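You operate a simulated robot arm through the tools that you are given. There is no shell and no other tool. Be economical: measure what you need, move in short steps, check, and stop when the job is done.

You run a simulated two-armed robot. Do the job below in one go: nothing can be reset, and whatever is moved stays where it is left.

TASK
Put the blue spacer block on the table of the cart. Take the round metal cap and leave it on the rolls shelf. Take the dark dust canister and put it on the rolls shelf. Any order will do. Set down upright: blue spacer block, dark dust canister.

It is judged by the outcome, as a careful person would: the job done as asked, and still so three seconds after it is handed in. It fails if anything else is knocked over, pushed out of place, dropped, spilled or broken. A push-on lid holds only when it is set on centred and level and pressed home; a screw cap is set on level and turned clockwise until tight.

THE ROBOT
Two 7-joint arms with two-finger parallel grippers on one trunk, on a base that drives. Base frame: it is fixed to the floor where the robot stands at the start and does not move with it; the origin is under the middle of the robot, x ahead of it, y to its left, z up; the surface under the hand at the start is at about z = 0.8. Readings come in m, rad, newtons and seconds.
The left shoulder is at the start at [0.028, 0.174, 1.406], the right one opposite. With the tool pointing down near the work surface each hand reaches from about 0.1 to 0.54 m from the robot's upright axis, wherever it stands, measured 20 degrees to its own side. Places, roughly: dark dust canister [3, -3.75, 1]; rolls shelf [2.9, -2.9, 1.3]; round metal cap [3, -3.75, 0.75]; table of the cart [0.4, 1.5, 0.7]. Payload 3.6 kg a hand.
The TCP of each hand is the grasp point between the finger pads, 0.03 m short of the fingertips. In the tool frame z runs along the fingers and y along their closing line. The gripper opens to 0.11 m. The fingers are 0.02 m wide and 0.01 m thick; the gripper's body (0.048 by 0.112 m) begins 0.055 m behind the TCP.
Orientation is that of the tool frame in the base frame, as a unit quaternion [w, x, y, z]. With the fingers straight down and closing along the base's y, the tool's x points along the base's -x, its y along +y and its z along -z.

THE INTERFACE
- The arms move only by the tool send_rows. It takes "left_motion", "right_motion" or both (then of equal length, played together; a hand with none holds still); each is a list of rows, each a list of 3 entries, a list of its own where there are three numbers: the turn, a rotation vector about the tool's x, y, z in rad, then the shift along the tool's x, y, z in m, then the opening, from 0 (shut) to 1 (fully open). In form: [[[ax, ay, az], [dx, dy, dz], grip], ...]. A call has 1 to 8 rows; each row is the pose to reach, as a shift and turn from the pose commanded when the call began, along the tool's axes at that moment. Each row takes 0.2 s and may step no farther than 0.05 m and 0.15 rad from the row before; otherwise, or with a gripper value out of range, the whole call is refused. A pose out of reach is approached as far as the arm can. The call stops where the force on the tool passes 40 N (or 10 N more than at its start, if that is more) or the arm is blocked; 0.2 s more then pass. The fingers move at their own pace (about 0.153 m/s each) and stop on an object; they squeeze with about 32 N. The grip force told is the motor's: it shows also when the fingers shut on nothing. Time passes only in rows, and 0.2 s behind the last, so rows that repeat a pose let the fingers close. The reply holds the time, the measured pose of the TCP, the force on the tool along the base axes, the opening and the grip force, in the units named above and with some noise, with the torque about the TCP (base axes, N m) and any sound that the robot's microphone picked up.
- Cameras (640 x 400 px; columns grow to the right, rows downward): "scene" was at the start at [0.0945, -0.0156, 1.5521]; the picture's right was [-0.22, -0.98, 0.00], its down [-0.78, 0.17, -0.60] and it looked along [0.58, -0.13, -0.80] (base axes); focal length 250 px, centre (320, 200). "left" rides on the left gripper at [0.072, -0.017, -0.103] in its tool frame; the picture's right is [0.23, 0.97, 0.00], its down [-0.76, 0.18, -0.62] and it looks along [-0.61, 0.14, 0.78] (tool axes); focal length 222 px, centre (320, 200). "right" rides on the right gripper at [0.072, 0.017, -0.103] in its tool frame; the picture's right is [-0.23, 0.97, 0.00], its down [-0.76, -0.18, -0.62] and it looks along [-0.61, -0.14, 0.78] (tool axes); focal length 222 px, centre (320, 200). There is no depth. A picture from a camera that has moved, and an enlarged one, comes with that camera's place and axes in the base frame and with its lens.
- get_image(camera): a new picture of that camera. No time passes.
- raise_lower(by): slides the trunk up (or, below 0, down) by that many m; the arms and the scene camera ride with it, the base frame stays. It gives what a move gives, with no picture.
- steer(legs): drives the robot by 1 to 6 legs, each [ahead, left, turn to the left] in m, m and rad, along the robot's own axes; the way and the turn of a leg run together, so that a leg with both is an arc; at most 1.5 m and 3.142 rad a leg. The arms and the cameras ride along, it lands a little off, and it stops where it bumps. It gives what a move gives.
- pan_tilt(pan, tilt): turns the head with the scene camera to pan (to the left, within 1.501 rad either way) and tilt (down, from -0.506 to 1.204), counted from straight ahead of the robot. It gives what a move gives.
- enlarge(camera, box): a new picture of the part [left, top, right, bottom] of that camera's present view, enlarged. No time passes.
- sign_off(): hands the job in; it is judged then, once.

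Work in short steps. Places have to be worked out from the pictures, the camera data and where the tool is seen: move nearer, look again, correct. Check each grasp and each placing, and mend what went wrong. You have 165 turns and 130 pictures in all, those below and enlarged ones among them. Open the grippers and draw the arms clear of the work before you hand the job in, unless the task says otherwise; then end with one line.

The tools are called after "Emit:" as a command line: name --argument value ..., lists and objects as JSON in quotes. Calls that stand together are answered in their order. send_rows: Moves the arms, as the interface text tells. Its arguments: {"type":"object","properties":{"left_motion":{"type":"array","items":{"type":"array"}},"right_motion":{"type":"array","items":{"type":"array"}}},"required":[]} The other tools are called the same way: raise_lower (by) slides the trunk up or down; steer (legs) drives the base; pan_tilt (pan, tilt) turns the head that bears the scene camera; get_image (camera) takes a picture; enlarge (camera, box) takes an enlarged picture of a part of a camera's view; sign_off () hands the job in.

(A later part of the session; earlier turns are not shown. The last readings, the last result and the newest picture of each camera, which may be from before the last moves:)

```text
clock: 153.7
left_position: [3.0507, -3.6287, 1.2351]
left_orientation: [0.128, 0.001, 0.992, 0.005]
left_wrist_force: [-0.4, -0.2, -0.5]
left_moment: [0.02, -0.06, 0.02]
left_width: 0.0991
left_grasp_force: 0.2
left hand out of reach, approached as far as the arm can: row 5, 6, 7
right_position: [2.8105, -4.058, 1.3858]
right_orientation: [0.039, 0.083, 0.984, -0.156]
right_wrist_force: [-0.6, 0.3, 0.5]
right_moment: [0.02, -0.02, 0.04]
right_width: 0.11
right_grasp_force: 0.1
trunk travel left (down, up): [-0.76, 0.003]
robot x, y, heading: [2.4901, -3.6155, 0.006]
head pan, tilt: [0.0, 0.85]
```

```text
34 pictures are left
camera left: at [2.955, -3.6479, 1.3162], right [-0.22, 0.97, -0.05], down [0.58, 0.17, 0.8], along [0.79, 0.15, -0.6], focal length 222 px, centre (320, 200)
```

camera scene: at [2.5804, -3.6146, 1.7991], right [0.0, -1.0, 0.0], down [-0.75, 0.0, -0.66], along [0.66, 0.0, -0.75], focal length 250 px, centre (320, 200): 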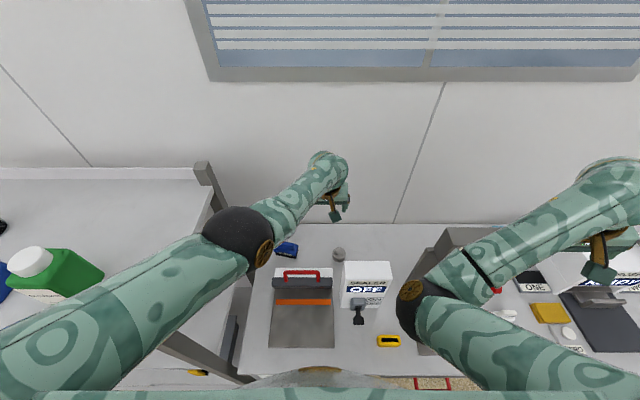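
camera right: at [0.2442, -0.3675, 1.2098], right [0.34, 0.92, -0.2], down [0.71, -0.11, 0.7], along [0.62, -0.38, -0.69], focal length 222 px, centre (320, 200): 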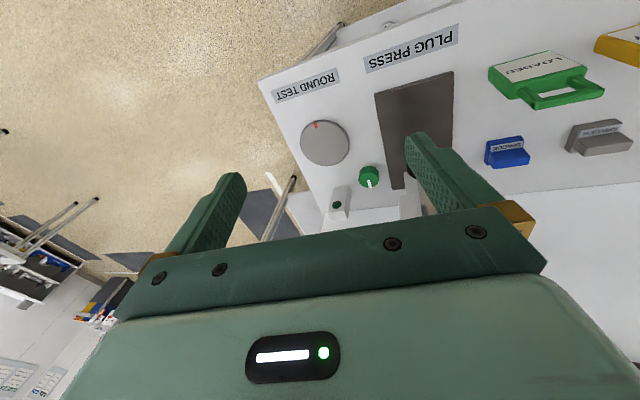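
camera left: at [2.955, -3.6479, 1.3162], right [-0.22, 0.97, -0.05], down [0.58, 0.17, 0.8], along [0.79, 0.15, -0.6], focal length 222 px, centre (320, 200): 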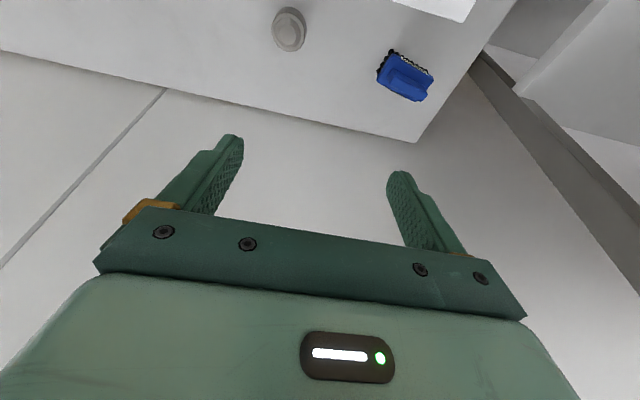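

Reach budget says to lean the tool ~30° back-left with the base at about (2.515,-3.815). Strafe right 0.2 first and re-check with the tool reoriented.

Emit:
steer --legs '[[0, -0.2, -0.005], [0.025, 0, 0]]'

Emit:
send_rows --left_motion '[[[0.033, -0.044, 0.081], [0.003, 0.03, 0.003], 0.9], [[0.0665, -0.087, 0.162], [0.006, 0.06, 0.006], 0.9], [[0.1, -0.131, 0.243], [0.009, 0.09, 0.009], 0.9], [[0.133, -0.174, 0.324], [0.012, 0.12, 0.012], 0.9], [[0.166, -0.218, 0.405], [0.015, 0.145, 0.015], 0.9], [[0.1995, -0.2614, 0.486], [0.018, 0.166, 0.019], 0.9], [[0.1995, -0.2614, 0.486], [0.018, 0.166, 0.019], 0.9]]'

Emit:
get_image --camera "scene"

Emit:
get_image --camera "left"

```text
clock: 155.7
left_position: [3.0708, -3.8311, 1.2381]
left_orientation: [0.129, 0.003, 0.992, 0.003]
left_wrist_force: [-0.1, -0.3, -0.5]
left_moment: [-0.02, -0.02, -0.01]
left_width: 0.0991
left_grasp_force: 0.1
right_position: [2.8288, -4.2562, 1.3881]
right_orientation: [0.041, 0.085, 0.983, -0.156]
right_wrist_force: [-0.7, -0.2, 0.5]
right_moment: [-0.03, -0.05, 0.04]
right_width: 0.1098
right_grasp_force: 0.0
trunk travel left (down, up): [-0.76, 0.003]
robot x, y, heading: [2.5165, -3.8123, -0.002]
head pan, tilt: [0.0, 0.85]
```

```text
clock: 157.3
left_position: [3.0651, -3.6658, 1.2151]
left_orientation: [0.249, 0.254, 0.932, -0.065]
left_wrist_force: [0.0, -0.1, 0.2]
left_moment: [0.02, 0.0, 0.02]
left_width: 0.0989
left_grasp_force: 0.0
right_position: [2.8346, -4.2574, 1.3855]
right_orientation: [0.038, 0.085, 0.983, -0.156]
right_wrist_force: [-0.1, -0.1, 0.9]
right_moment: [0.03, 0.02, -0.02]
right_width: 0.11
right_grasp_force: 0.1
trunk travel left (down, up): [-0.76, 0.003]
robot x, y, heading: [2.5162, -3.8138, 0.0]
head pan, tilt: [0.0, 0.85]
```

```text
33 pictures are left
camera scene: at [2.6063, -3.8143, 1.7991], right [0.0, -1.0, 0.0], down [-0.75, 0.0, -0.66], along [0.66, 0.0, -0.75], focal length 250 px, centre (320, 200)
```

scene: 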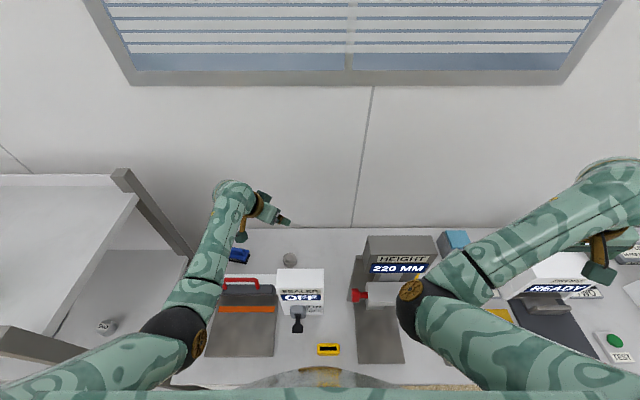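

```text
32 pictures are left
camera left: at [2.957, -3.624, 1.2667], right [0.32, 0.94, -0.11], down [0.39, -0.03, 0.92], along [0.86, -0.34, -0.38], focal length 222 px, centre (320, 200)
```

left: 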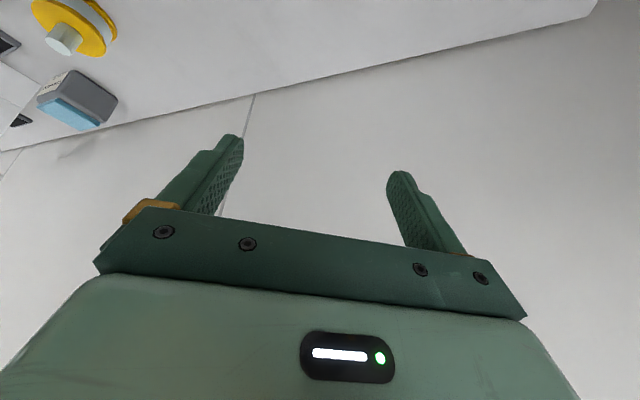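

Tool axis is right (30° back-left lean) and the cap reads (3.104,-3.690). Advance along the tool by 0.08.

Emit:
send_rows --left_motion '[[[0, 0, 0], [-0.004, 0, 0.04], 0.9], [[0, 0, 0], [-0.008, -0.001, 0.08], 0.9], [[0, 0, 0], [-0.008, -0.001, 0.08], 0.9]]'

Emit:
raise_lower --by -0.1

Emit:
get_image --camera "scene"

Emit:
get_image --camera "left"

```text
clock: 158.1
left_position: [3.105, -3.6897, 1.1488]
left_orientation: [0.251, 0.254, 0.932, -0.064]
left_wrist_force: [-0.7, 0.0, 0.0]
left_moment: [-0.01, 0.01, 0.02]
left_width: 0.099
left_grasp_force: 0.1
right_position: [2.8336, -4.2576, 1.3867]
right_orientation: [0.038, 0.084, 0.983, -0.156]
right_wrist_force: [-0.6, 0.7, -0.1]
right_moment: [0.0, -0.03, -0.03]
right_width: 0.1098
right_grasp_force: 0.0
trunk travel left (down, up): [-0.76, 0.003]
robot x, y, heading: [2.5143, -3.8161, -0.002]
head pan, tilt: [0.0, 0.85]
```

```text
clock: 159.5
left_position: [3.1065, -3.6894, 1.0481]
left_orientation: [0.249, 0.253, 0.933, -0.064]
left_wrist_force: [-0.2, 0.7, 0.3]
left_moment: [0.0, -0.02, 0.02]
left_width: 0.0991
left_grasp_force: 0.0
right_position: [2.8353, -4.2574, 1.2872]
right_orientation: [0.038, 0.085, 0.983, -0.157]
right_wrist_force: [0.5, -0.1, -0.2]
right_moment: [0.03, -0.01, -0.01]
right_width: 0.1098
right_grasp_force: 0.1
trunk travel left (down, up): [-0.66, 0.103]
robot x, y, heading: [2.5178, -3.8116, 0.0]
head pan, tilt: [0.0, 0.85]
```

```text
31 pictures are left
camera scene: at [2.6077, -3.8134, 1.6994], right [0.0, -1.0, 0.0], down [-0.75, 0.0, -0.66], along [0.66, 0.0, -0.75], focal length 250 px, centre (320, 200)
```

scene: 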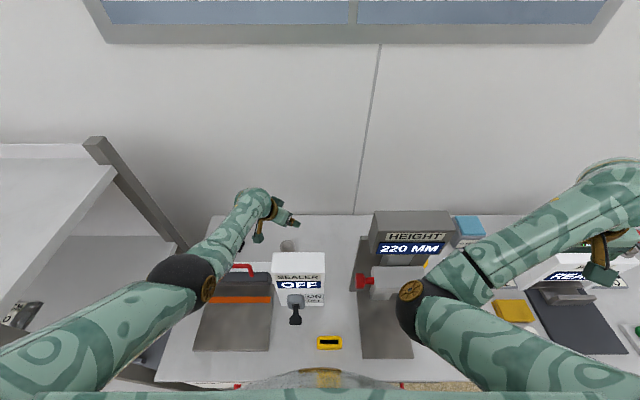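

```text
30 pictures are left
camera left: at [2.9975, -3.6472, 1.1012], right [0.32, 0.94, -0.11], down [0.39, -0.03, 0.92], along [0.86, -0.34, -0.38], focal length 222 px, centre (320, 200)
```

left: 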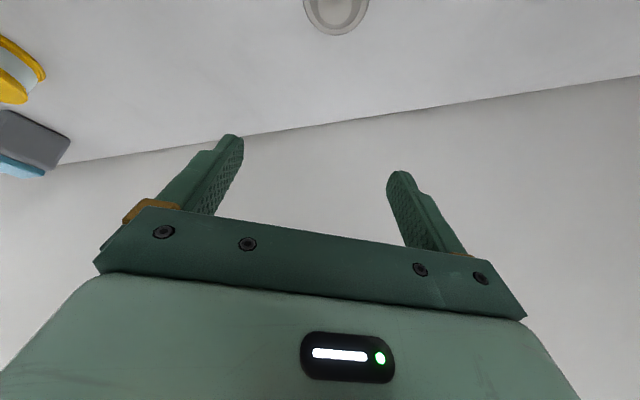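

Aligned with the cap (3.107,-3.697). Straighten the arm by lowering the hand 0.04 on its own so the elbow rises, then check.

Emit:
send_rows --left_motion '[[[0, 0, 0], [0.01, 0, 0.017], 0.9], [[0, 0, 0], [0.0165, 0, 0.0305], 0.9], [[0, 0, 0], [0.0165, 0, 0.0305], 0.9]]'

Emit:
raise_lower --by -0.06

Emit:
enlarge --camera "scene" --box '[120, 160, 380, 340]'

Emit:
get_image --camera "left"

```text
clock: 160.3
left_position: [3.0961, -3.6877, 1.0185]
left_orientation: [0.249, 0.254, 0.932, -0.064]
left_wrist_force: [0.2, 0.6, 0.3]
left_moment: [-0.03, 0.04, -0.01]
left_width: 0.0988
left_grasp_force: 0.1
left hand out of reach, approached as far as the arm can: row 2, 3
right_position: [2.8357, -4.2578, 1.2867]
right_orientation: [0.039, 0.086, 0.983, -0.157]
right_wrist_force: [0.1, 0.3, 0.3]
right_moment: [-0.03, -0.03, -0.03]
right_width: 0.1101
right_grasp_force: 0.1
trunk travel left (down, up): [-0.66, 0.103]
robot x, y, heading: [2.5154, -3.8143, 0.0]
head pan, tilt: [0.0, 0.85]
```

```text
clock: 161.3
left_position: [3.0967, -3.6858, 0.9601]
left_orientation: [0.249, 0.253, 0.933, -0.064]
left_wrist_force: [0.3, -0.5, 0.4]
left_moment: [0.01, -0.03, 0.04]
left_width: 0.0993
left_grasp_force: 0.1
right_position: [2.8346, -4.2571, 1.2269]
right_orientation: [0.039, 0.085, 0.983, -0.156]
right_wrist_force: [0.8, -0.2, 0.1]
right_moment: [0.01, -0.01, -0.01]
right_width: 0.1098
right_grasp_force: 0.0
trunk travel left (down, up): [-0.6, 0.163]
robot x, y, heading: [2.5177, -3.8174, -0.002]
head pan, tilt: [0.0, 0.85]
```

```text
2.22 times, centred on (250, 250) of scene
camera zoom: at [2.6097, -3.8135, 1.6393], right [0.0, -1.0, 0.0], down [-0.75, 0.0, -0.66], along [0.66, 0.0, -0.75], focal length 556 px, centre (476, 89)
```

zoom: 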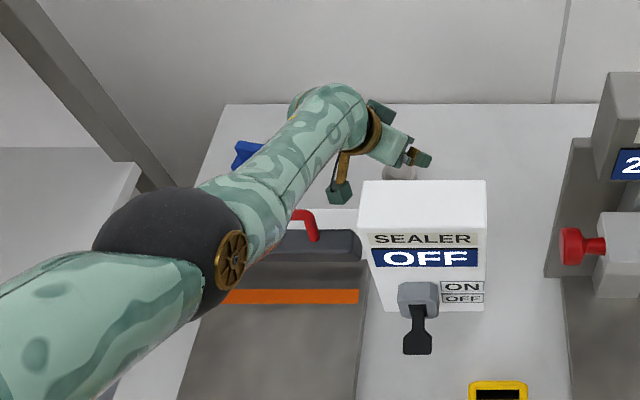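

```text
28 pictures are left
camera left: at [2.9886, -3.645, 1.0128], right [0.32, 0.94, -0.11], down [0.39, -0.03, 0.92], along [0.86, -0.34, -0.38], focal length 222 px, centre (320, 200)
```

left: 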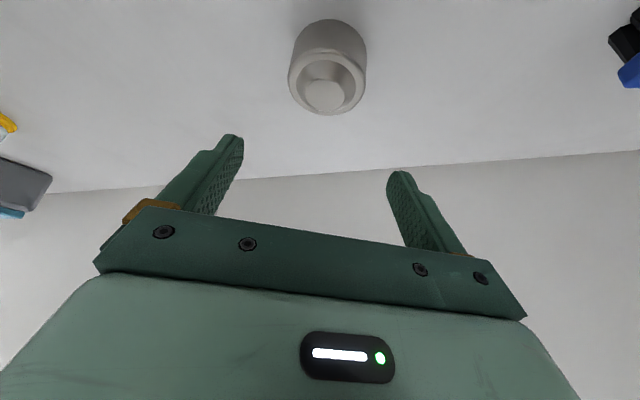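

The forearm would pass close to the jaw handle, so shift the base 0.07 m right (hand back left by the same) to route the forearm nearer the gap's middle, with a small x correction.

Emit:
steer --legs '[[0, -0.07, 0]]'

Emit:
send_rows --left_motion '[[[0, 0, 0], [0.012, 0.028, -0.014], 0.9], [[0, 0, 0], [0.023, 0.057, -0.0267], 0.9], [[0, 0, 0], [0.023, 0.057, -0.0267], 0.9]]'

Emit:
enlarge --camera "scene" --box '[120, 160, 380, 340]'

Emit:
get_image --camera "left"

```text
clock: 162.3
left_position: [3.0957, -3.7561, 0.9594]
left_orientation: [0.25, 0.254, 0.932, -0.064]
left_wrist_force: [-0.4, 0.4, -0.5]
left_moment: [0.04, -0.03, -0.01]
left_width: 0.0992
left_grasp_force: 0.0
right_position: [2.835, -4.3281, 1.2257]
right_orientation: [0.038, 0.085, 0.983, -0.156]
right_wrist_force: [0.6, -1.0, -1.2]
right_moment: [0.02, 0.02, 0.02]
right_width: 0.1101
right_grasp_force: 0.0
trunk travel left (down, up): [-0.6, 0.163]
robot x, y, heading: [2.5169, -3.8804, -0.001]
head pan, tilt: [0.0, 0.85]
```

```text
clock: 163.1
left_position: [3.0961, -3.6905, 0.9728]
left_orientation: [0.248, 0.253, 0.933, -0.064]
left_wrist_force: [0.4, 0.1, -0.8]
left_moment: [0.02, 0.0, 0.0]
left_width: 0.099
left_grasp_force: 0.2
right_position: [2.8358, -4.3263, 1.2253]
right_orientation: [0.039, 0.086, 0.983, -0.156]
right_wrist_force: [0.0, -0.2, 0.5]
right_moment: [-0.02, 0.02, -0.02]
right_width: 0.1097
right_grasp_force: 0.1
trunk travel left (down, up): [-0.6, 0.163]
robot x, y, heading: [2.5116, -3.8854, 0.0]
head pan, tilt: [0.0, 0.85]
```

```text
2.22 times, centred on (250, 250) of scene
camera zoom: at [2.6099, -3.8838, 1.6392], right [0.0, -1.0, 0.0], down [-0.75, 0.0, -0.66], along [0.66, 0.0, -0.75], focal length 556 px, centre (476, 89)
```

zoom: 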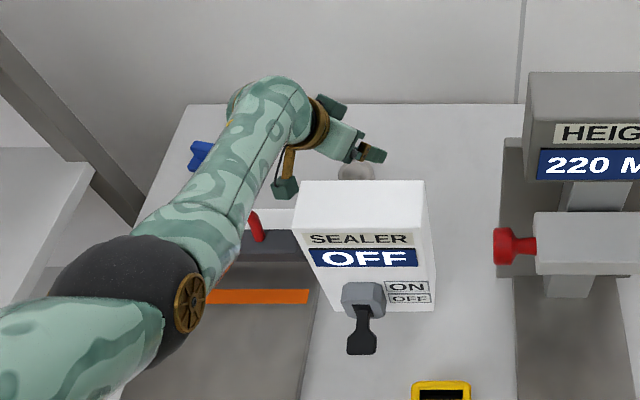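

```text
26 pictures are left
camera left: at [2.9884, -3.649, 1.0251], right [0.32, 0.94, -0.11], down [0.39, -0.03, 0.92], along [0.86, -0.34, -0.38], focal length 222 px, centre (320, 200)
```

left: 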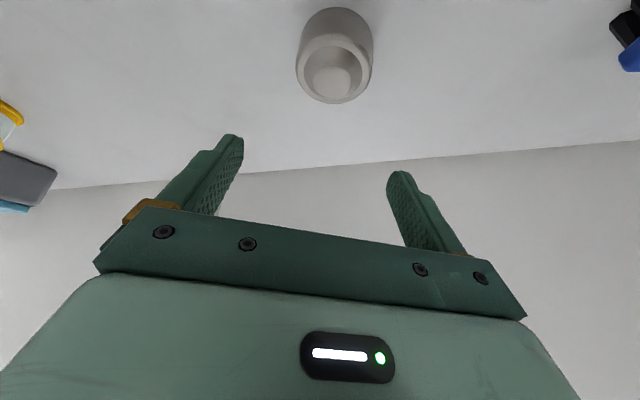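

Less lean keeps the wrist higher. Shift base left 0.045, reduce the lean to ~19°, re-centre on the cap at z≈1.0.

Emit:
steer --legs '[[0, 0.045, 0]]'

Emit:
send_rows --left_motion '[[[0, 0.07, 0], [-0.014, -0.013, -0.002], 0.9], [[0, 0.13, 0], [-0.028, -0.026, -0.004], 0.9], [[0, 0.19, 0], [-0.0416, -0.0386, -0.0062], 0.9], [[0, 0.19, 0], [-0.0416, -0.0386, -0.0062], 0.9]]'

Emit:
get_image --camera "left"

Emit:
enlarge --camera "scene" --box '[120, 160, 380, 340]'

```text
clock: 164.0
left_position: [3.0962, -3.6474, 0.9723]
left_orientation: [0.249, 0.253, 0.933, -0.064]
left_wrist_force: [0.9, 0.0, 0.4]
left_moment: [0.01, 0.0, 0.0]
left_width: 0.099
left_grasp_force: 0.0
right_position: [2.8345, -4.2834, 1.2263]
right_orientation: [0.038, 0.086, 0.983, -0.156]
right_wrist_force: [0.7, 0.4, 0.3]
right_moment: [0.02, -0.05, 0.03]
right_width: 0.11
right_grasp_force: 0.0
trunk travel left (down, up): [-0.6, 0.163]
robot x, y, heading: [2.5172, -3.8373, -0.002]
head pan, tilt: [0.0, 0.85]
```

```text
clock: 165.0
left_position: [3.1046, -3.6965, 0.999]
left_orientation: [0.159, 0.259, 0.952, -0.039]
left_wrist_force: [-0.1, 0.1, -0.4]
left_moment: [-0.05, -0.03, -0.01]
left_width: 0.0992
left_grasp_force: 0.1
right_position: [2.834, -4.2833, 1.2256]
right_orientation: [0.039, 0.086, 0.983, -0.156]
right_wrist_force: [0.0, 0.6, 0.9]
right_moment: [0.0, -0.01, 0.02]
right_width: 0.1101
right_grasp_force: 0.1
trunk travel left (down, up): [-0.6, 0.163]
robot x, y, heading: [2.517, -3.8384, -0.001]
head pan, tilt: [0.0, 0.85]
```

```text
25 pictures are left
camera left: at [3.0072, -3.6616, 1.072], right [0.31, 0.95, -0.07], down [0.54, -0.11, 0.84], along [0.79, -0.29, -0.54], focal length 222 px, centre (320, 200)
```

left: 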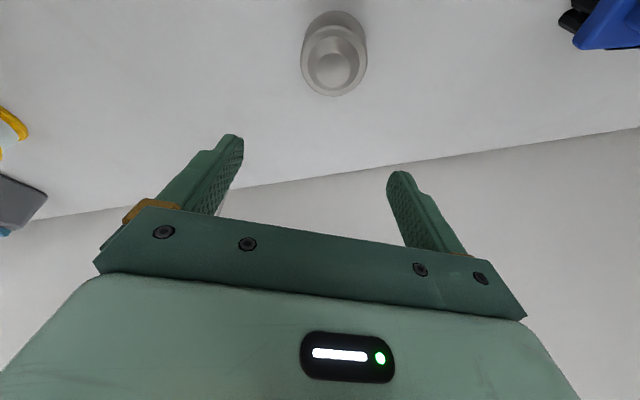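

```text
2.22 times, centred on (250, 250) of scene
camera zoom: at [2.6097, -3.8393, 1.6392], right [0.0, -1.0, 0.0], down [-0.75, 0.0, -0.66], along [0.66, 0.0, -0.75], focal length 556 px, centre (476, 89)
```

zoom: 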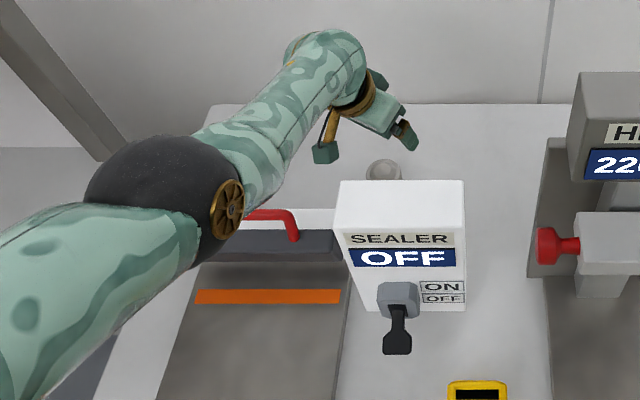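

Cap ≈(3.104,-3.692). Shift base 0.03 right with the hand held over the cap, then lower trunk 0.06.

Emit:
steer --legs '[[0, -0.03, 0]]'

Emit:
send_rows --left_motion '[[[0, 0, 0], [0.0159, 0.0285, -0.0052], 0.9], [[0, 0, 0], [0.0159, 0.0285, -0.0052], 0.9]]'

Emit:
raise_lower --by -0.06

Emit:
enlarge --camera "scene" --box '[120, 160, 380, 340]'

Emit:
get_image --camera "left"

```text
clock: 165.8
left_position: [3.1044, -3.7234, 0.9974]
left_orientation: [0.159, 0.258, 0.952, -0.04]
left_wrist_force: [0.1, 1.2, 0.3]
left_moment: [0.03, -0.01, -0.01]
left_width: 0.0989
left_grasp_force: 0.1
right_position: [2.8366, -4.31, 1.2266]
right_orientation: [0.039, 0.084, 0.983, -0.157]
right_wrist_force: [0.4, 0.5, 0.2]
right_moment: [-0.04, 0.03, 0.0]
right_width: 0.1101
right_grasp_force: 0.1
trunk travel left (down, up): [-0.6, 0.163]
robot x, y, heading: [2.5142, -3.8675, -0.002]
head pan, tilt: [0.0, 0.85]
```

```text
clock: 166.4
left_position: [3.104, -3.6915, 0.998]
left_orientation: [0.159, 0.257, 0.952, -0.039]
left_wrist_force: [0.2, -1.1, -0.3]
left_moment: [0.02, -0.02, 0.01]
left_width: 0.0993
left_grasp_force: 0.1
right_position: [2.8352, -4.3136, 1.2254]
right_orientation: [0.038, 0.085, 0.983, -0.157]
right_wrist_force: [0.2, -1.1, 0.1]
right_moment: [0.02, -0.01, 0.0]
right_width: 0.1099
right_grasp_force: 0.1
trunk travel left (down, up): [-0.6, 0.163]
robot x, y, heading: [2.5176, -3.8684, -0.006]
head pan, tilt: [0.0, 0.85]
```

```text
clock: 167.4
left_position: [3.1046, -3.6908, 0.9379]
left_orientation: [0.16, 0.258, 0.952, -0.04]
left_wrist_force: [0.2, 0.8, 0.5]
left_moment: [0.01, -0.01, 0.01]
left_width: 0.099
left_grasp_force: 0.1
right_position: [2.836, -4.3125, 1.1665]
right_orientation: [0.039, 0.085, 0.983, -0.156]
right_wrist_force: [0.4, -0.4, 0.1]
right_moment: [-0.03, 0.0, 0.01]
right_width: 0.11
right_grasp_force: 0.0
trunk travel left (down, up): [-0.54, 0.223]
robot x, y, heading: [2.5175, -3.8686, 0.001]
head pan, tilt: [0.0, 0.85]
```

```text
2.22 times, centred on (250, 250) of scene
camera zoom: at [2.6143, -3.8681, 1.5791], right [0.0, -1.0, 0.0], down [-0.75, 0.0, -0.66], along [0.66, 0.0, -0.75], focal length 556 px, centre (476, 89)
```

zoom: 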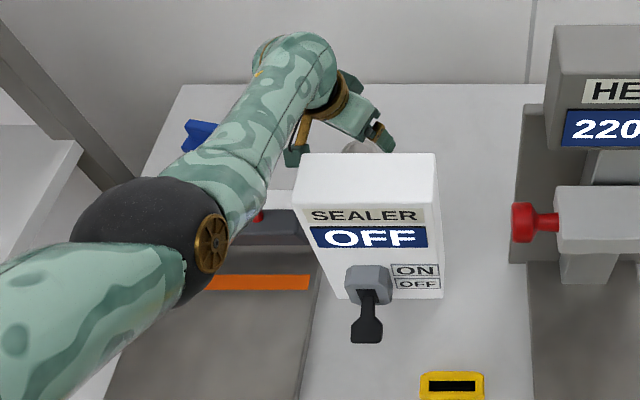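

```text
22 pictures are left
camera left: at [3.007, -3.6566, 1.0117], right [0.31, 0.95, -0.07], down [0.53, -0.11, 0.84], along [0.79, -0.29, -0.54], focal length 222 px, centre (320, 200)
```

left: 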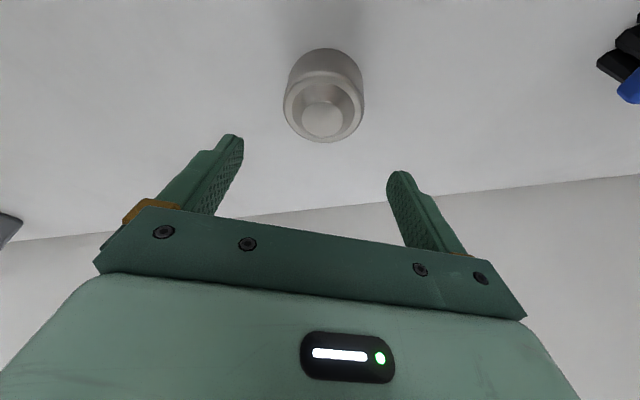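

Cap is well centred at (3.103,-3.695). Lower 0.035 more, watching tracking.

Emit:
raise_lower --by -0.03

Emit:
raise_lower --by -0.02

Emit:
get_image --camera "left"

Emit:
enlarge --camera "scene" --box '[120, 160, 380, 340]'

```text
clock: 168.2
left_position: [3.1041, -3.6881, 0.9085]
left_orientation: [0.16, 0.256, 0.952, -0.04]
left_wrist_force: [-0.5, 0.7, 0.4]
left_moment: [-0.02, 0.0, 0.0]
left_width: 0.0988
left_grasp_force: 0.1
right_position: [2.8354, -4.3099, 1.1369]
right_orientation: [0.04, 0.083, 0.983, -0.158]
right_wrist_force: [0.3, 0.5, 0.7]
right_moment: [-0.02, -0.01, -0.01]
right_width: 0.1102
right_grasp_force: 0.1
trunk travel left (down, up): [-0.51, 0.253]
robot x, y, heading: [2.5149, -3.8662, 0.001]
head pan, tilt: [0.0, 0.85]
```

```text
clock: 168.8
left_position: [3.1028, -3.6849, 0.8828]
left_orientation: [0.157, 0.257, 0.953, -0.041]
left_wrist_force: [0.0, 0.3, 0.2]
left_moment: [0.0, -0.05, 0.0]
left_width: 0.0991
left_grasp_force: 0.0
right_position: [2.8349, -4.3055, 1.1187]
right_orientation: [0.039, 0.083, 0.983, -0.158]
right_wrist_force: [-0.1, -0.5, 0.3]
right_moment: [0.02, -0.01, 0.02]
right_width: 0.1098
right_grasp_force: 0.2
trunk travel left (down, up): [-0.49, 0.273]
robot x, y, heading: [2.5153, -3.8705, 0.005]
head pan, tilt: [0.0, 0.85]
```

```text
21 pictures are left
camera left: at [3.0048, -3.6497, 0.9582], right [0.3, 0.95, -0.07], down [0.54, -0.11, 0.84], along [0.79, -0.29, -0.55], focal length 222 px, centre (320, 200)
```

left: 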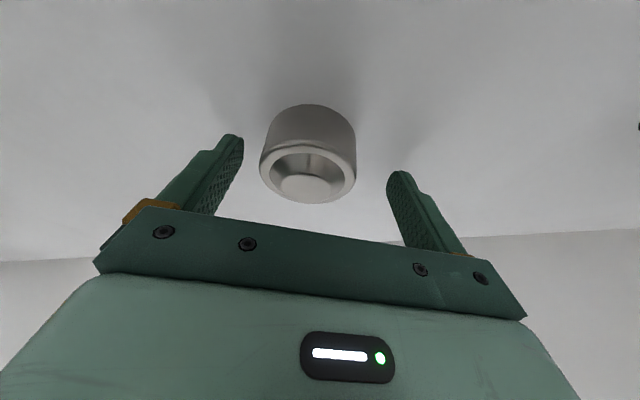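

```text
2.22 times, centred on (250, 250) of scene
camera zoom: at [2.6205, -3.8599, 1.5283], right [0.0, -1.0, 0.01], down [-0.75, 0.0, -0.66], along [0.66, 0.0, -0.75], focal length 556 px, centre (476, 89)
```

zoom: 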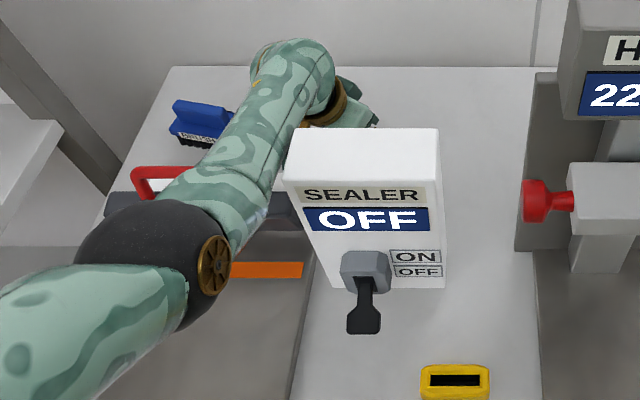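

The whole torso rolled slightly (y +6 mm) — something is touching. Look at the full scene before going on.

Emit:
get_image --camera "scene"

Emit:
get_image --camera "right"

```text
19 pictures are left
camera scene: at [2.6205, -3.8599, 1.5283], right [0.0, -1.0, 0.01], down [-0.75, 0.0, -0.66], along [0.66, 0.0, -0.75], focal length 250 px, centre (320, 200)
```

scene: 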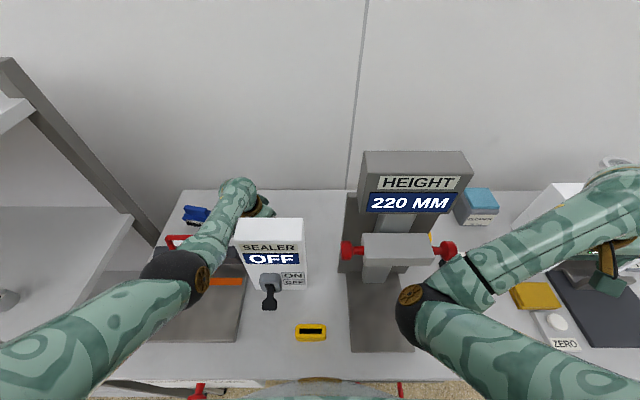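

```text
18 pictures are left
camera right: at [2.763, -4.2465, 1.2021], right [0.4, 0.88, -0.27], down [0.69, -0.08, 0.72], along [0.61, -0.47, -0.63], focal length 222 px, centre (320, 200)
```

right: 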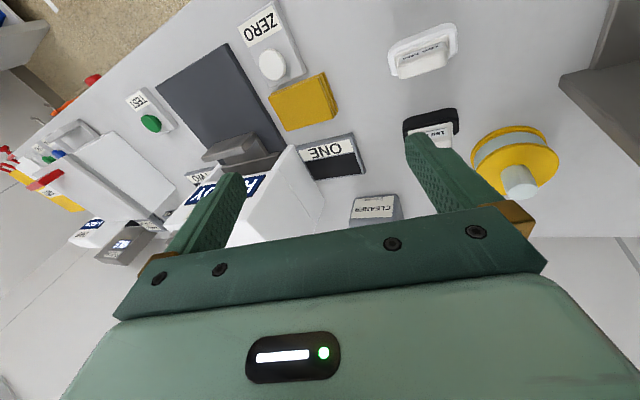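

The right forearm looks to be resting on the stand's right red knob. Raise the trunk at once and move the right arm up and outward.

Emit:
raise_lower --by 0.06

Emit:
send_rows --right_motion '[[[0, 0, 0], [0, -0.02, -0.04], 1], [[0, 0, 0], [0, -0.04, -0.08], 1], [[0, 0, 0], [0, -0.06, -0.12], 1], [[0, 0, 0], [0, -0.09, -0.15], 1], [[0, 0, 0], [0, -0.12, -0.18], 1]]'

Emit:
get_image --camera "scene"

```text
clock: 169.8
left_position: [3.104, -3.6937, 0.948]
left_orientation: [0.159, 0.258, 0.952, -0.04]
left_wrist_force: [-0.3, 0.5, -0.3]
left_moment: [0.02, -0.01, -0.01]
left_width: 0.0991
left_grasp_force: 0.0
right_position: [2.8357, -4.3119, 1.1757]
right_orientation: [0.038, 0.086, 0.983, -0.156]
right_wrist_force: [-1.2, -0.2, 0.0]
right_moment: [0.01, -0.02, 0.02]
right_width: 0.1102
right_grasp_force: 0.0
trunk travel left (down, up): [-0.55, 0.213]
robot x, y, heading: [2.5131, -3.868, 0.003]
head pan, tilt: [0.0, 0.85]
```

```text
clock: 171.0
left_position: [3.1042, -3.6931, 0.948]
left_orientation: [0.16, 0.259, 0.952, -0.04]
left_wrist_force: [-0.3, -0.5, -0.1]
left_moment: [0.02, -0.04, -0.01]
left_width: 0.0992
left_grasp_force: 0.0
right_position: [2.8052, -4.3686, 1.3833]
right_orientation: [0.038, 0.085, 0.983, -0.157]
right_wrist_force: [-1.3, -0.7, 0.2]
right_moment: [0.03, -0.01, 0.02]
right_width: 0.1104
right_grasp_force: 0.1
trunk travel left (down, up): [-0.55, 0.213]
robot x, y, heading: [2.5174, -3.8652, -0.005]
head pan, tilt: [0.0, 0.85]
```

```text
17 pictures are left
camera scene: at [2.613, -3.8686, 1.589], right [0.0, -1.0, 0.0], down [-0.75, 0.0, -0.66], along [0.66, 0.0, -0.75], focal length 250 px, centre (320, 200)
```

scene: 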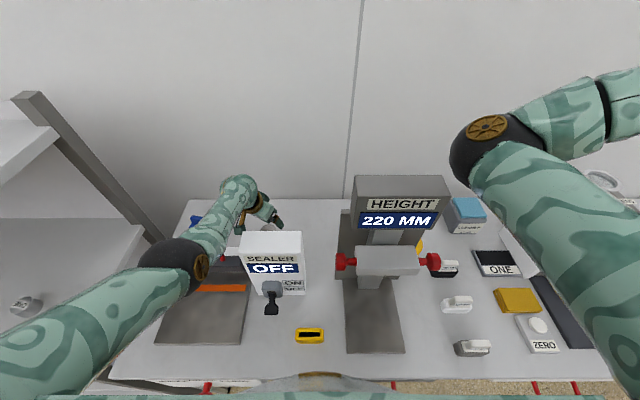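

Right arm is well clear now and the stand is unchanged. Lower again in two steps and watch for drift.

Emit:
raise_lower --by -0.04

Emit:
raise_lower --by -0.02

Emit:
get_image --camera "left"

```text
clock: 171.8
left_position: [3.1046, -3.6886, 0.9075]
left_orientation: [0.161, 0.256, 0.952, -0.04]
left_wrist_force: [-0.7, 0.1, 0.0]
left_moment: [0.0, 0.01, -0.01]
left_width: 0.0988
left_grasp_force: 0.1
right_position: [2.8058, -4.3642, 1.3453]
right_orientation: [0.039, 0.083, 0.983, -0.156]
right_wrist_force: [0.0, -0.5, -0.1]
right_moment: [0.02, 0.01, -0.02]
right_width: 0.1097
right_grasp_force: 0.1
trunk travel left (down, up): [-0.51, 0.253]
robot x, y, heading: [2.5177, -3.8672, -0.002]
head pan, tilt: [0.0, 0.85]
```

```text
clock: 172.5
left_position: [3.1022, -3.6859, 0.8841]
left_orientation: [0.156, 0.256, 0.953, -0.043]
left_wrist_force: [-0.5, 0.5, -0.4]
left_moment: [-0.03, 0.01, 0.04]
left_width: 0.0989
left_grasp_force: 0.2
right_position: [2.8055, -4.3601, 1.3256]
right_orientation: [0.037, 0.084, 0.983, -0.159]
right_wrist_force: [0.8, 0.2, 0.6]
right_moment: [-0.01, 0.05, 0.0]
right_width: 0.1103
right_grasp_force: 0.1
trunk travel left (down, up): [-0.49, 0.273]
robot x, y, heading: [2.517, -3.8678, -0.002]
head pan, tilt: [0.0, 0.85]
```

```text
16 pictures are left
camera left: at [3.0046, -3.6495, 0.9578], right [0.3, 0.95, -0.07], down [0.54, -0.11, 0.83], along [0.79, -0.29, -0.55], focal length 222 px, centre (320, 200)
```

left: 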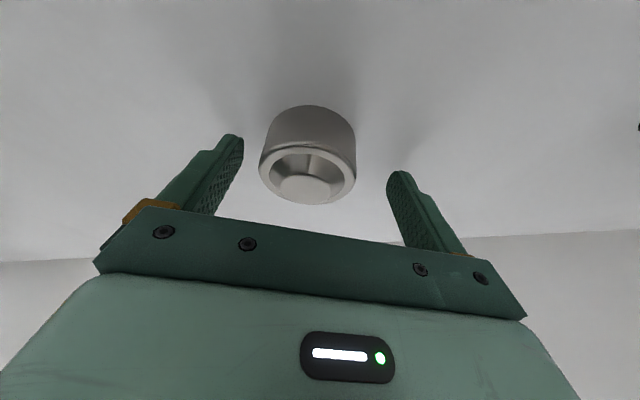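

Same slight drift, so it is a light rub of the left forearm; finish quickly with a small arm move: 12 mm along the tool plus re-centring, then close.

Emit:
send_rows --left_motion '[[[0, 0, 0], [-0.003, -0.003, 0.007], 0.9], [[0, 0, 0], [-0.006, -0.0056, 0.0137], 0.9], [[0, 0, 0], [-0.006, -0.0056, 0.0137], 0.5], [[0, 0, 0], [-0.006, -0.0056, 0.0137], 0.3], [[0, 0, 0], [-0.006, -0.0056, 0.0137], 0.3]]'

Emit:
get_image --camera "left"

```text
clock: 173.1
left_position: [3.1049, -3.6841, 0.882]
left_orientation: [0.158, 0.254, 0.953, -0.036]
left_wrist_force: [-12.5, 0.7, 14.9]
left_moment: [-0.78, 0.86, -0.42]
left_width: 0.1022
left_grasp_force: 3.4
right_position: [2.8027, -4.362, 1.3254]
right_orientation: [0.041, 0.083, 0.983, -0.157]
right_wrist_force: [-0.4, -0.6, 0.2]
right_moment: [0.01, -0.03, 0.0]
right_width: 0.11
right_grasp_force: 0.0
trunk travel left (down, up): [-0.49, 0.273]
robot x, y, heading: [2.5154, -3.8684, 0.011]
head pan, tilt: [0.0, 0.85]
stopped in row 2 (left hand): the force on the tool passed its limit at 46 N (the readings are from after the stop); the commanded pose is now the measured one
```

```text
15 pictures are left
camera left: at [3.007, -3.6502, 0.956], right [0.3, 0.95, -0.06], down [0.54, -0.11, 0.84], along [0.79, -0.28, -0.54], focal length 222 px, centre (320, 200)
```

left: 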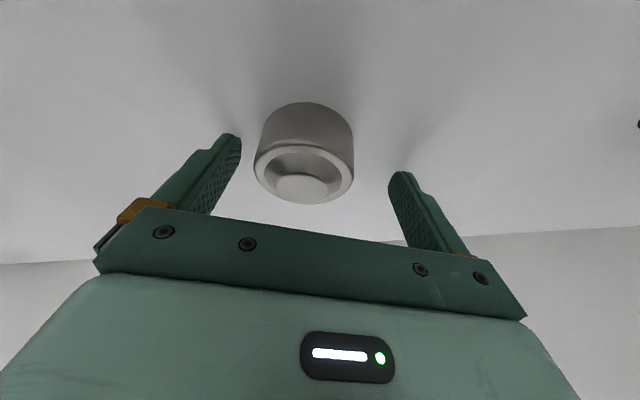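

The fingertips touched the bench (so bench ≈0.85 and engagement is already ample). Back up 5 mm, nudge toward the cap centre, and close.

Emit:
send_rows --left_motion '[[[0, 0, 0], [0.003, -0.002, -0.007], 0.9], [[0, 0, 0], [0.005, -0.003, -0.007], 0.9], [[0, 0, 0], [0.005, -0.003, -0.007], 0.5], [[0, 0, 0], [0.005, -0.003, -0.007], 0.3], [[0, 0, 0], [0.005, -0.003, -0.007], 0.2], [[0, 0, 0], [0.005, -0.003, -0.007], 0.2]]'

Emit:
get_image --camera "left"

```text
clock: 174.4
left_position: [3.1044, -3.6847, 0.8834]
left_orientation: [0.158, 0.256, 0.953, -0.038]
left_wrist_force: [1.2, -0.7, 14.4]
left_moment: [-0.17, 0.17, 0.03]
left_width: 0.055
left_grasp_force: 32.0
right_position: [2.8076, -4.359, 1.3269]
right_orientation: [0.038, 0.083, 0.983, -0.16]
right_wrist_force: [-0.1, 0.4, 0.3]
right_moment: [-0.01, 0.03, 0.03]
right_width: 0.1101
right_grasp_force: 0.1
trunk travel left (down, up): [-0.49, 0.273]
robot x, y, heading: [2.5166, -3.8671, 0.008]
head pan, tilt: [0.0, 0.85]
```

```text
14 pictures are left
camera left: at [3.0059, -3.6491, 0.9579], right [0.3, 0.95, -0.06], down [0.54, -0.11, 0.84], along [0.79, -0.29, -0.54], focal length 222 px, centre (320, 200)
```

left: 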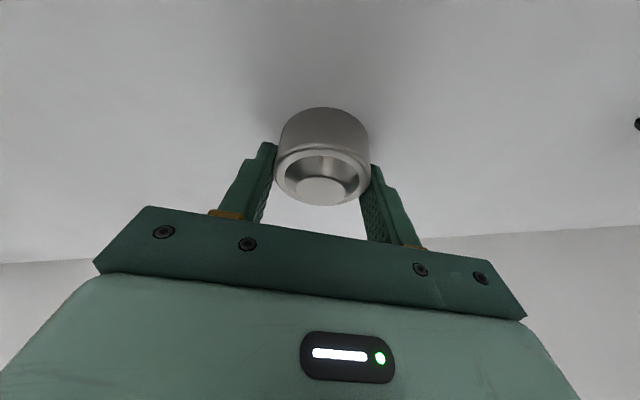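

Gripped (0.055). Lift by trunk and check.

Emit:
raise_lower --by 0.08

Emit:
raise_lower --by 0.19

Emit:
get_image --camera "left"

Emit:
get_image --camera "scene"

```text
clock: 175.6
left_position: [3.0998, -3.6932, 0.9631]
left_orientation: [0.156, 0.259, 0.952, -0.036]
left_wrist_force: [-0.1, -0.9, -1.4]
left_moment: [0.03, 0.0, 0.0]
left_width: 0.0549
left_grasp_force: 32.4
right_position: [2.8064, -4.3682, 1.4027]
right_orientation: [0.039, 0.083, 0.984, -0.155]
right_wrist_force: [0.1, -0.6, -0.5]
right_moment: [0.05, -0.01, -0.01]
right_width: 0.1097
right_grasp_force: 0.0
trunk travel left (down, up): [-0.57, 0.193]
robot x, y, heading: [2.5122, -3.8644, 0.006]
head pan, tilt: [0.0, 0.85]
```

```text
clock: 177.7
left_position: [3.1002, -3.6911, 1.1531]
left_orientation: [0.157, 0.258, 0.953, -0.036]
left_wrist_force: [0.2, -0.2, -0.7]
left_moment: [0.0, -0.01, 0.0]
left_width: 0.0551
left_grasp_force: 31.9
right_position: [2.8083, -4.3662, 1.5925]
right_orientation: [0.038, 0.083, 0.984, -0.156]
right_wrist_force: [-0.2, 0.4, -0.2]
right_moment: [0.01, -0.02, 0.03]
right_width: 0.1102
right_grasp_force: 0.1
trunk travel left (down, up): [-0.76, 0.003]
robot x, y, heading: [2.5155, -3.8682, 0.003]
head pan, tilt: [0.0, 0.85]
```

```text
13 pictures are left
camera left: at [3.0033, -3.6567, 1.2286], right [0.3, 0.95, -0.06], down [0.54, -0.12, 0.83], along [0.79, -0.29, -0.55], focal length 222 px, centre (320, 200)
```

left: 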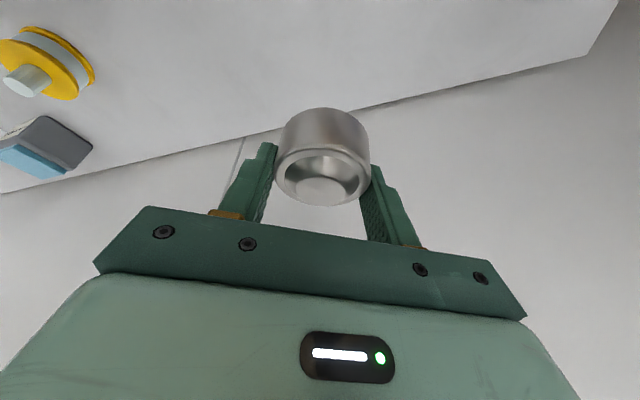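

```text
12 pictures are left
camera scene: at [2.6062, -3.8674, 1.7989], right [0.0, -1.0, 0.0], down [-0.75, 0.0, -0.66], along [0.66, 0.0, -0.75], focal length 250 px, centre (320, 200)
```

scene: 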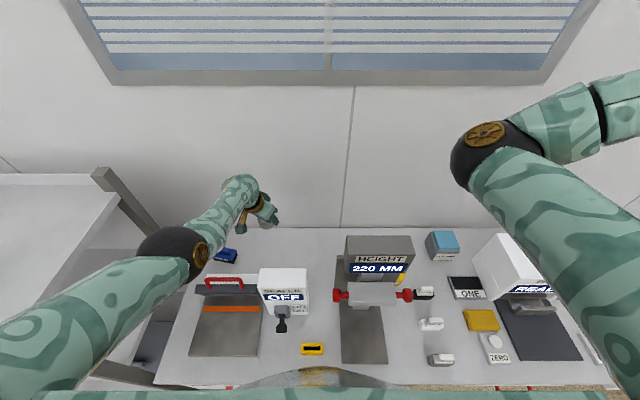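

Cap is held and the bench is undisturbed. Raise the hand 0.1, then reverse out.

Emit:
send_rows --left_motion '[[[0, 0, 0], [-0.011, 0, -0.032], 0.2], [[0, 0, 0], [-0.022, 0, -0.063], 0.2], [[0, 0, 0], [-0.032, 0, -0.095], 0.2]]'

Emit:
steer --legs '[[-0.5, 0, 0]]'

Emit:
send_rows --left_motion '[[[0, 0, 0], [-0.011, 0, -0.032], 0.2], [[0, 0, 0], [-0.022, 0, -0.063], 0.2], [[0, 0, 0], [-0.032, 0, -0.095], 0.2], [[0, 0, 0], [-0.04, 0, -0.118], 0.2]]'

```text
clock: 178.5
left_position: [3.1003, -3.6913, 1.2564]
left_orientation: [0.156, 0.258, 0.953, -0.036]
left_wrist_force: [0.4, -0.2, -0.9]
left_moment: [-0.02, 0.0, -0.02]
left_width: 0.0547
left_grasp_force: 32.2
right_position: [2.8062, -4.3662, 1.5927]
right_orientation: [0.039, 0.084, 0.984, -0.156]
right_wrist_force: [-0.7, 0.4, 0.1]
right_moment: [-0.01, -0.04, 0.05]
right_width: 0.11
right_grasp_force: 0.1
trunk travel left (down, up): [-0.76, 0.003]
robot x, y, heading: [2.5144, -3.8656, 0.002]
head pan, tilt: [0.0, 0.85]
```

```text
clock: 181.5
left_position: [2.5989, -3.6952, 1.2552]
left_orientation: [0.156, 0.261, 0.952, -0.037]
left_wrist_force: [1.0, 0.0, 0.0]
left_moment: [-0.03, -0.02, -0.02]
left_width: 0.0546
left_grasp_force: 32.4
right_position: [2.3014, -4.3683, 1.5938]
right_orientation: [0.038, 0.086, 0.983, -0.156]
right_wrist_force: [0.3, 0.1, 0.0]
right_moment: [0.0, -0.04, -0.01]
right_width: 0.1099
right_grasp_force: 0.2
trunk travel left (down, up): [-0.76, 0.003]
robot x, y, heading: [2.0105, -3.8653, 0.0]
head pan, tilt: [0.0, 0.85]
```

```text
clock: 182.5
left_position: [2.5974, -3.6968, 1.3803]
left_orientation: [0.156, 0.261, 0.952, -0.037]
left_wrist_force: [0.1, -0.5, -0.9]
left_moment: [0.02, 0.01, 0.03]
left_width: 0.055
left_grasp_force: 32.3
right_position: [2.2998, -4.3701, 1.5927]
right_orientation: [0.038, 0.087, 0.983, -0.157]
right_wrist_force: [0.2, -0.3, 0.8]
right_moment: [-0.01, 0.01, 0.02]
right_width: 0.1101
right_grasp_force: 0.1
trunk travel left (down, up): [-0.76, 0.003]
robot x, y, heading: [2.0122, -3.8703, 0.0]
head pan, tilt: [0.0, 0.85]
```

Back 0.1, strafe left to the rack (target cap spot ≈(2.90,-2.64), behind the two tape rolls), and look.

Emit:
steer --legs '[[-0.1, 0, 0], [0, 1.06, 0], [0.2, 0, 0]]'

Emit:
pan_tilt --pan 0.3 --tilt 0.7

Emit:
get_image --camera "scene"

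Emit:
get_image --camera "left"

```text
clock: 189.8
left_position: [2.6978, -2.6374, 1.3809]
left_orientation: [0.158, 0.26, 0.952, -0.036]
left_wrist_force: [0.2, 0.5, -0.6]
left_moment: [0.01, 0.01, -0.02]
left_width: 0.0548
left_grasp_force: 31.9
right_position: [2.3997, -3.3093, 1.5942]
right_orientation: [0.039, 0.086, 0.983, -0.156]
right_wrist_force: [-0.7, 0.4, 0.3]
right_moment: [0.0, -0.02, -0.01]
right_width: 0.1099
right_grasp_force: 0.1
trunk travel left (down, up): [-0.76, 0.003]
robot x, y, heading: [2.1165, -2.812, -0.002]
head pan, tilt: [0.0, 0.85]
```

```text
clock: 190.7
left_position: [2.7009, -2.6382, 1.3784]
left_orientation: [0.155, 0.26, 0.952, -0.037]
left_wrist_force: [0.3, 0.3, -1.0]
left_moment: [0.01, 0.0, 0.0]
left_width: 0.0547
left_grasp_force: 31.7
right_position: [2.4036, -3.309, 1.593]
right_orientation: [0.038, 0.086, 0.983, -0.157]
right_wrist_force: [1.3, 0.4, 0.1]
right_moment: [0.02, -0.02, -0.04]
right_width: 0.11
right_grasp_force: 0.1
trunk travel left (down, up): [-0.76, 0.003]
robot x, y, heading: [2.1149, -2.8087, -0.002]
head pan, tilt: [0.3, 0.7]
```

```text
11 pictures are left
camera scene: at [2.2098, -2.7843, 1.8112], right [0.29, -0.96, 0.0], down [-0.62, -0.19, -0.76], along [0.73, 0.22, -0.65], focal length 250 px, centre (320, 200)
```

scene: 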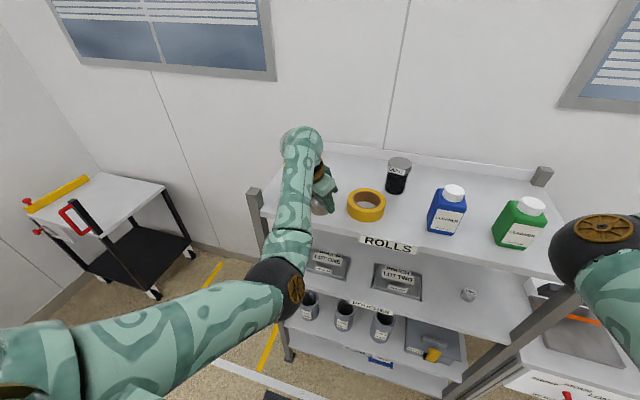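

```text
10 pictures are left
camera left: at [2.6043, -2.6022, 1.4536], right [0.31, 0.95, -0.06], down [0.54, -0.12, 0.83], along [0.78, -0.29, -0.55], focal length 222 px, centre (320, 200)
```

left: 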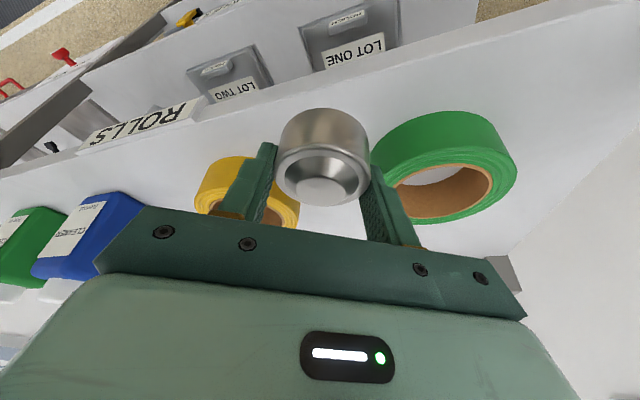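

Path over the gap between the rolls is clear. Forward 0.2.

Emit:
steer --legs '[[0.2, 0, 0]]'

Emit:
get_image --camera "left"

Emit:
get_image --camera "scene"

```text
clock: 192.2
left_position: [2.8971, -2.6391, 1.3813]
left_orientation: [0.158, 0.262, 0.951, -0.037]
left_wrist_force: [-1.0, -0.4, -0.5]
left_moment: [-0.02, -0.03, 0.04]
left_width: 0.0549
left_grasp_force: 32.4
right_position: [2.5981, -3.3105, 1.5937]
right_orientation: [0.039, 0.087, 0.983, -0.156]
right_wrist_force: [-1.3, 0.0, 0.1]
right_moment: [0.0, 0.0, 0.03]
right_width: 0.1099
right_grasp_force: 0.0
trunk travel left (down, up): [-0.76, 0.003]
robot x, y, heading: [2.316, -2.8078, -0.003]
head pan, tilt: [0.3, 0.7]
```

```text
9 pictures are left
camera left: at [2.8004, -2.6034, 1.4553], right [0.31, 0.95, -0.06], down [0.54, -0.12, 0.84], along [0.79, -0.29, -0.55], focal length 222 px, centre (320, 200)
```

left: 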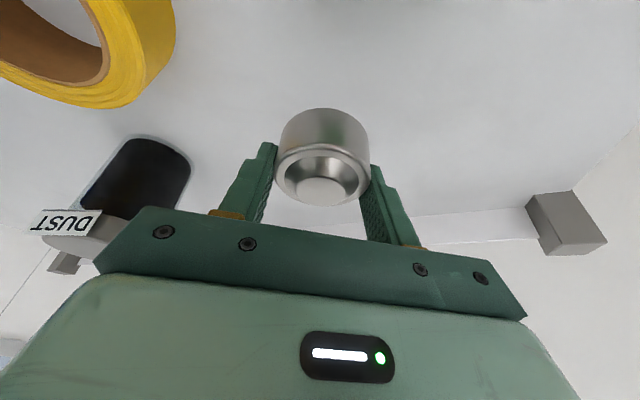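

```text
8 pictures are left
camera scene: at [2.4043, -2.785, 1.8115], right [0.29, -0.96, 0.0], down [-0.61, -0.19, -0.77], along [0.73, 0.22, -0.64], focal length 250 px, centre (320, 200)
```

scene: 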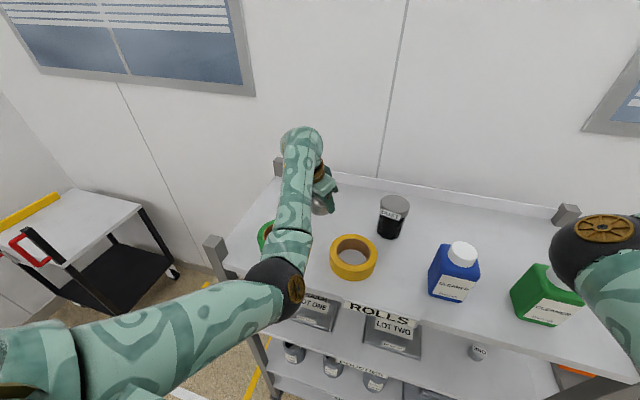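

Lower: expected contact around TCP 1.323.

Emit:
send_rows --left_motion '[[[0, 0, 0], [0.0065, 0, 0.019], 0.2], [[0, 0, 0], [0.013, 0, 0.038], 0.2], [[0, 0, 0], [0.0155, 0, 0.0455], 0.2], [[0, 0, 0], [0.0165, 0, 0.0483], 0.2], [[0, 0, 0], [0.0174, 0, 0.0511], 0.2], [[0, 0, 0], [0.0184, 0, 0.054], 0.2]]'

```text
clock: 193.6
left_position: [2.9019, -2.6376, 1.3325]
left_orientation: [0.165, 0.26, 0.951, -0.035]
left_wrist_force: [-5.1, 0.7, 11.7]
left_moment: [-0.11, 0.54, -0.03]
left_width: 0.0547
left_grasp_force: 32.3
right_position: [2.6008, -3.3105, 1.5926]
right_orientation: [0.039, 0.087, 0.983, -0.156]
right_wrist_force: [0.8, 1.1, -0.2]
right_moment: [0.0, 0.01, -0.03]
right_width: 0.1102
right_grasp_force: 0.1
trunk travel left (down, up): [-0.76, 0.003]
robot x, y, heading: [2.3167, -2.8091, -0.005]
head pan, tilt: [0.3, 0.7]
stopped in row 6 (left hand): the force on the tool passed its limit at 44 N (the readings are from after the stop); the commanded pose is now the measured one
```

Contact made. Ease off slightly, open, and retreat along the tool axis.

Emit:
send_rows --left_motion '[[[0, 0, 0], [0, 0, -0.001], 0.2], [[0, 0, 0], [0, 0, -0.001], 0.5], [[0, 0, 0], [0, 0, -0.001], 0.85], [[0, 0, 0], [0, 0, -0.001], 0.85], [[0, 0, 0], [-0.004, 0, -0.02], 0.85], [[0, 0, 0], [-0.01, 0, -0.045], 0.85], [[0, 0, 0], [-0.018, 0, -0.07], 0.85]]'

Emit:
get_image --camera "left"

```text
clock: 195.2
left_position: [2.8965, -2.6375, 1.4021]
left_orientation: [0.162, 0.261, 0.951, -0.036]
left_wrist_force: [0.2, 0.1, 0.4]
left_moment: [0.01, -0.02, -0.01]
left_width: 0.0935
left_grasp_force: 0.0
right_position: [2.6015, -3.3115, 1.5921]
right_orientation: [0.039, 0.087, 0.983, -0.156]
right_wrist_force: [-0.9, -0.9, -0.2]
right_moment: [0.03, 0.01, -0.02]
right_width: 0.1097
right_grasp_force: 0.0
trunk travel left (down, up): [-0.76, 0.003]
robot x, y, heading: [2.3113, -2.8105, -0.003]
head pan, tilt: [0.3, 0.7]
```

```text
7 pictures are left
camera left: at [2.7996, -2.602, 1.4743], right [0.31, 0.95, -0.06], down [0.53, -0.12, 0.84], along [0.79, -0.29, -0.54], focal length 222 px, centre (320, 200)
```

left: 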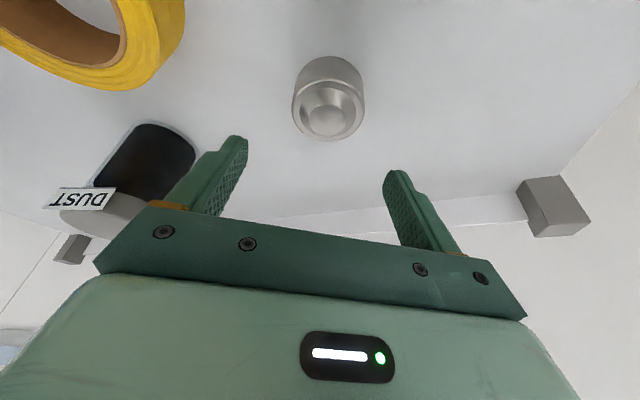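

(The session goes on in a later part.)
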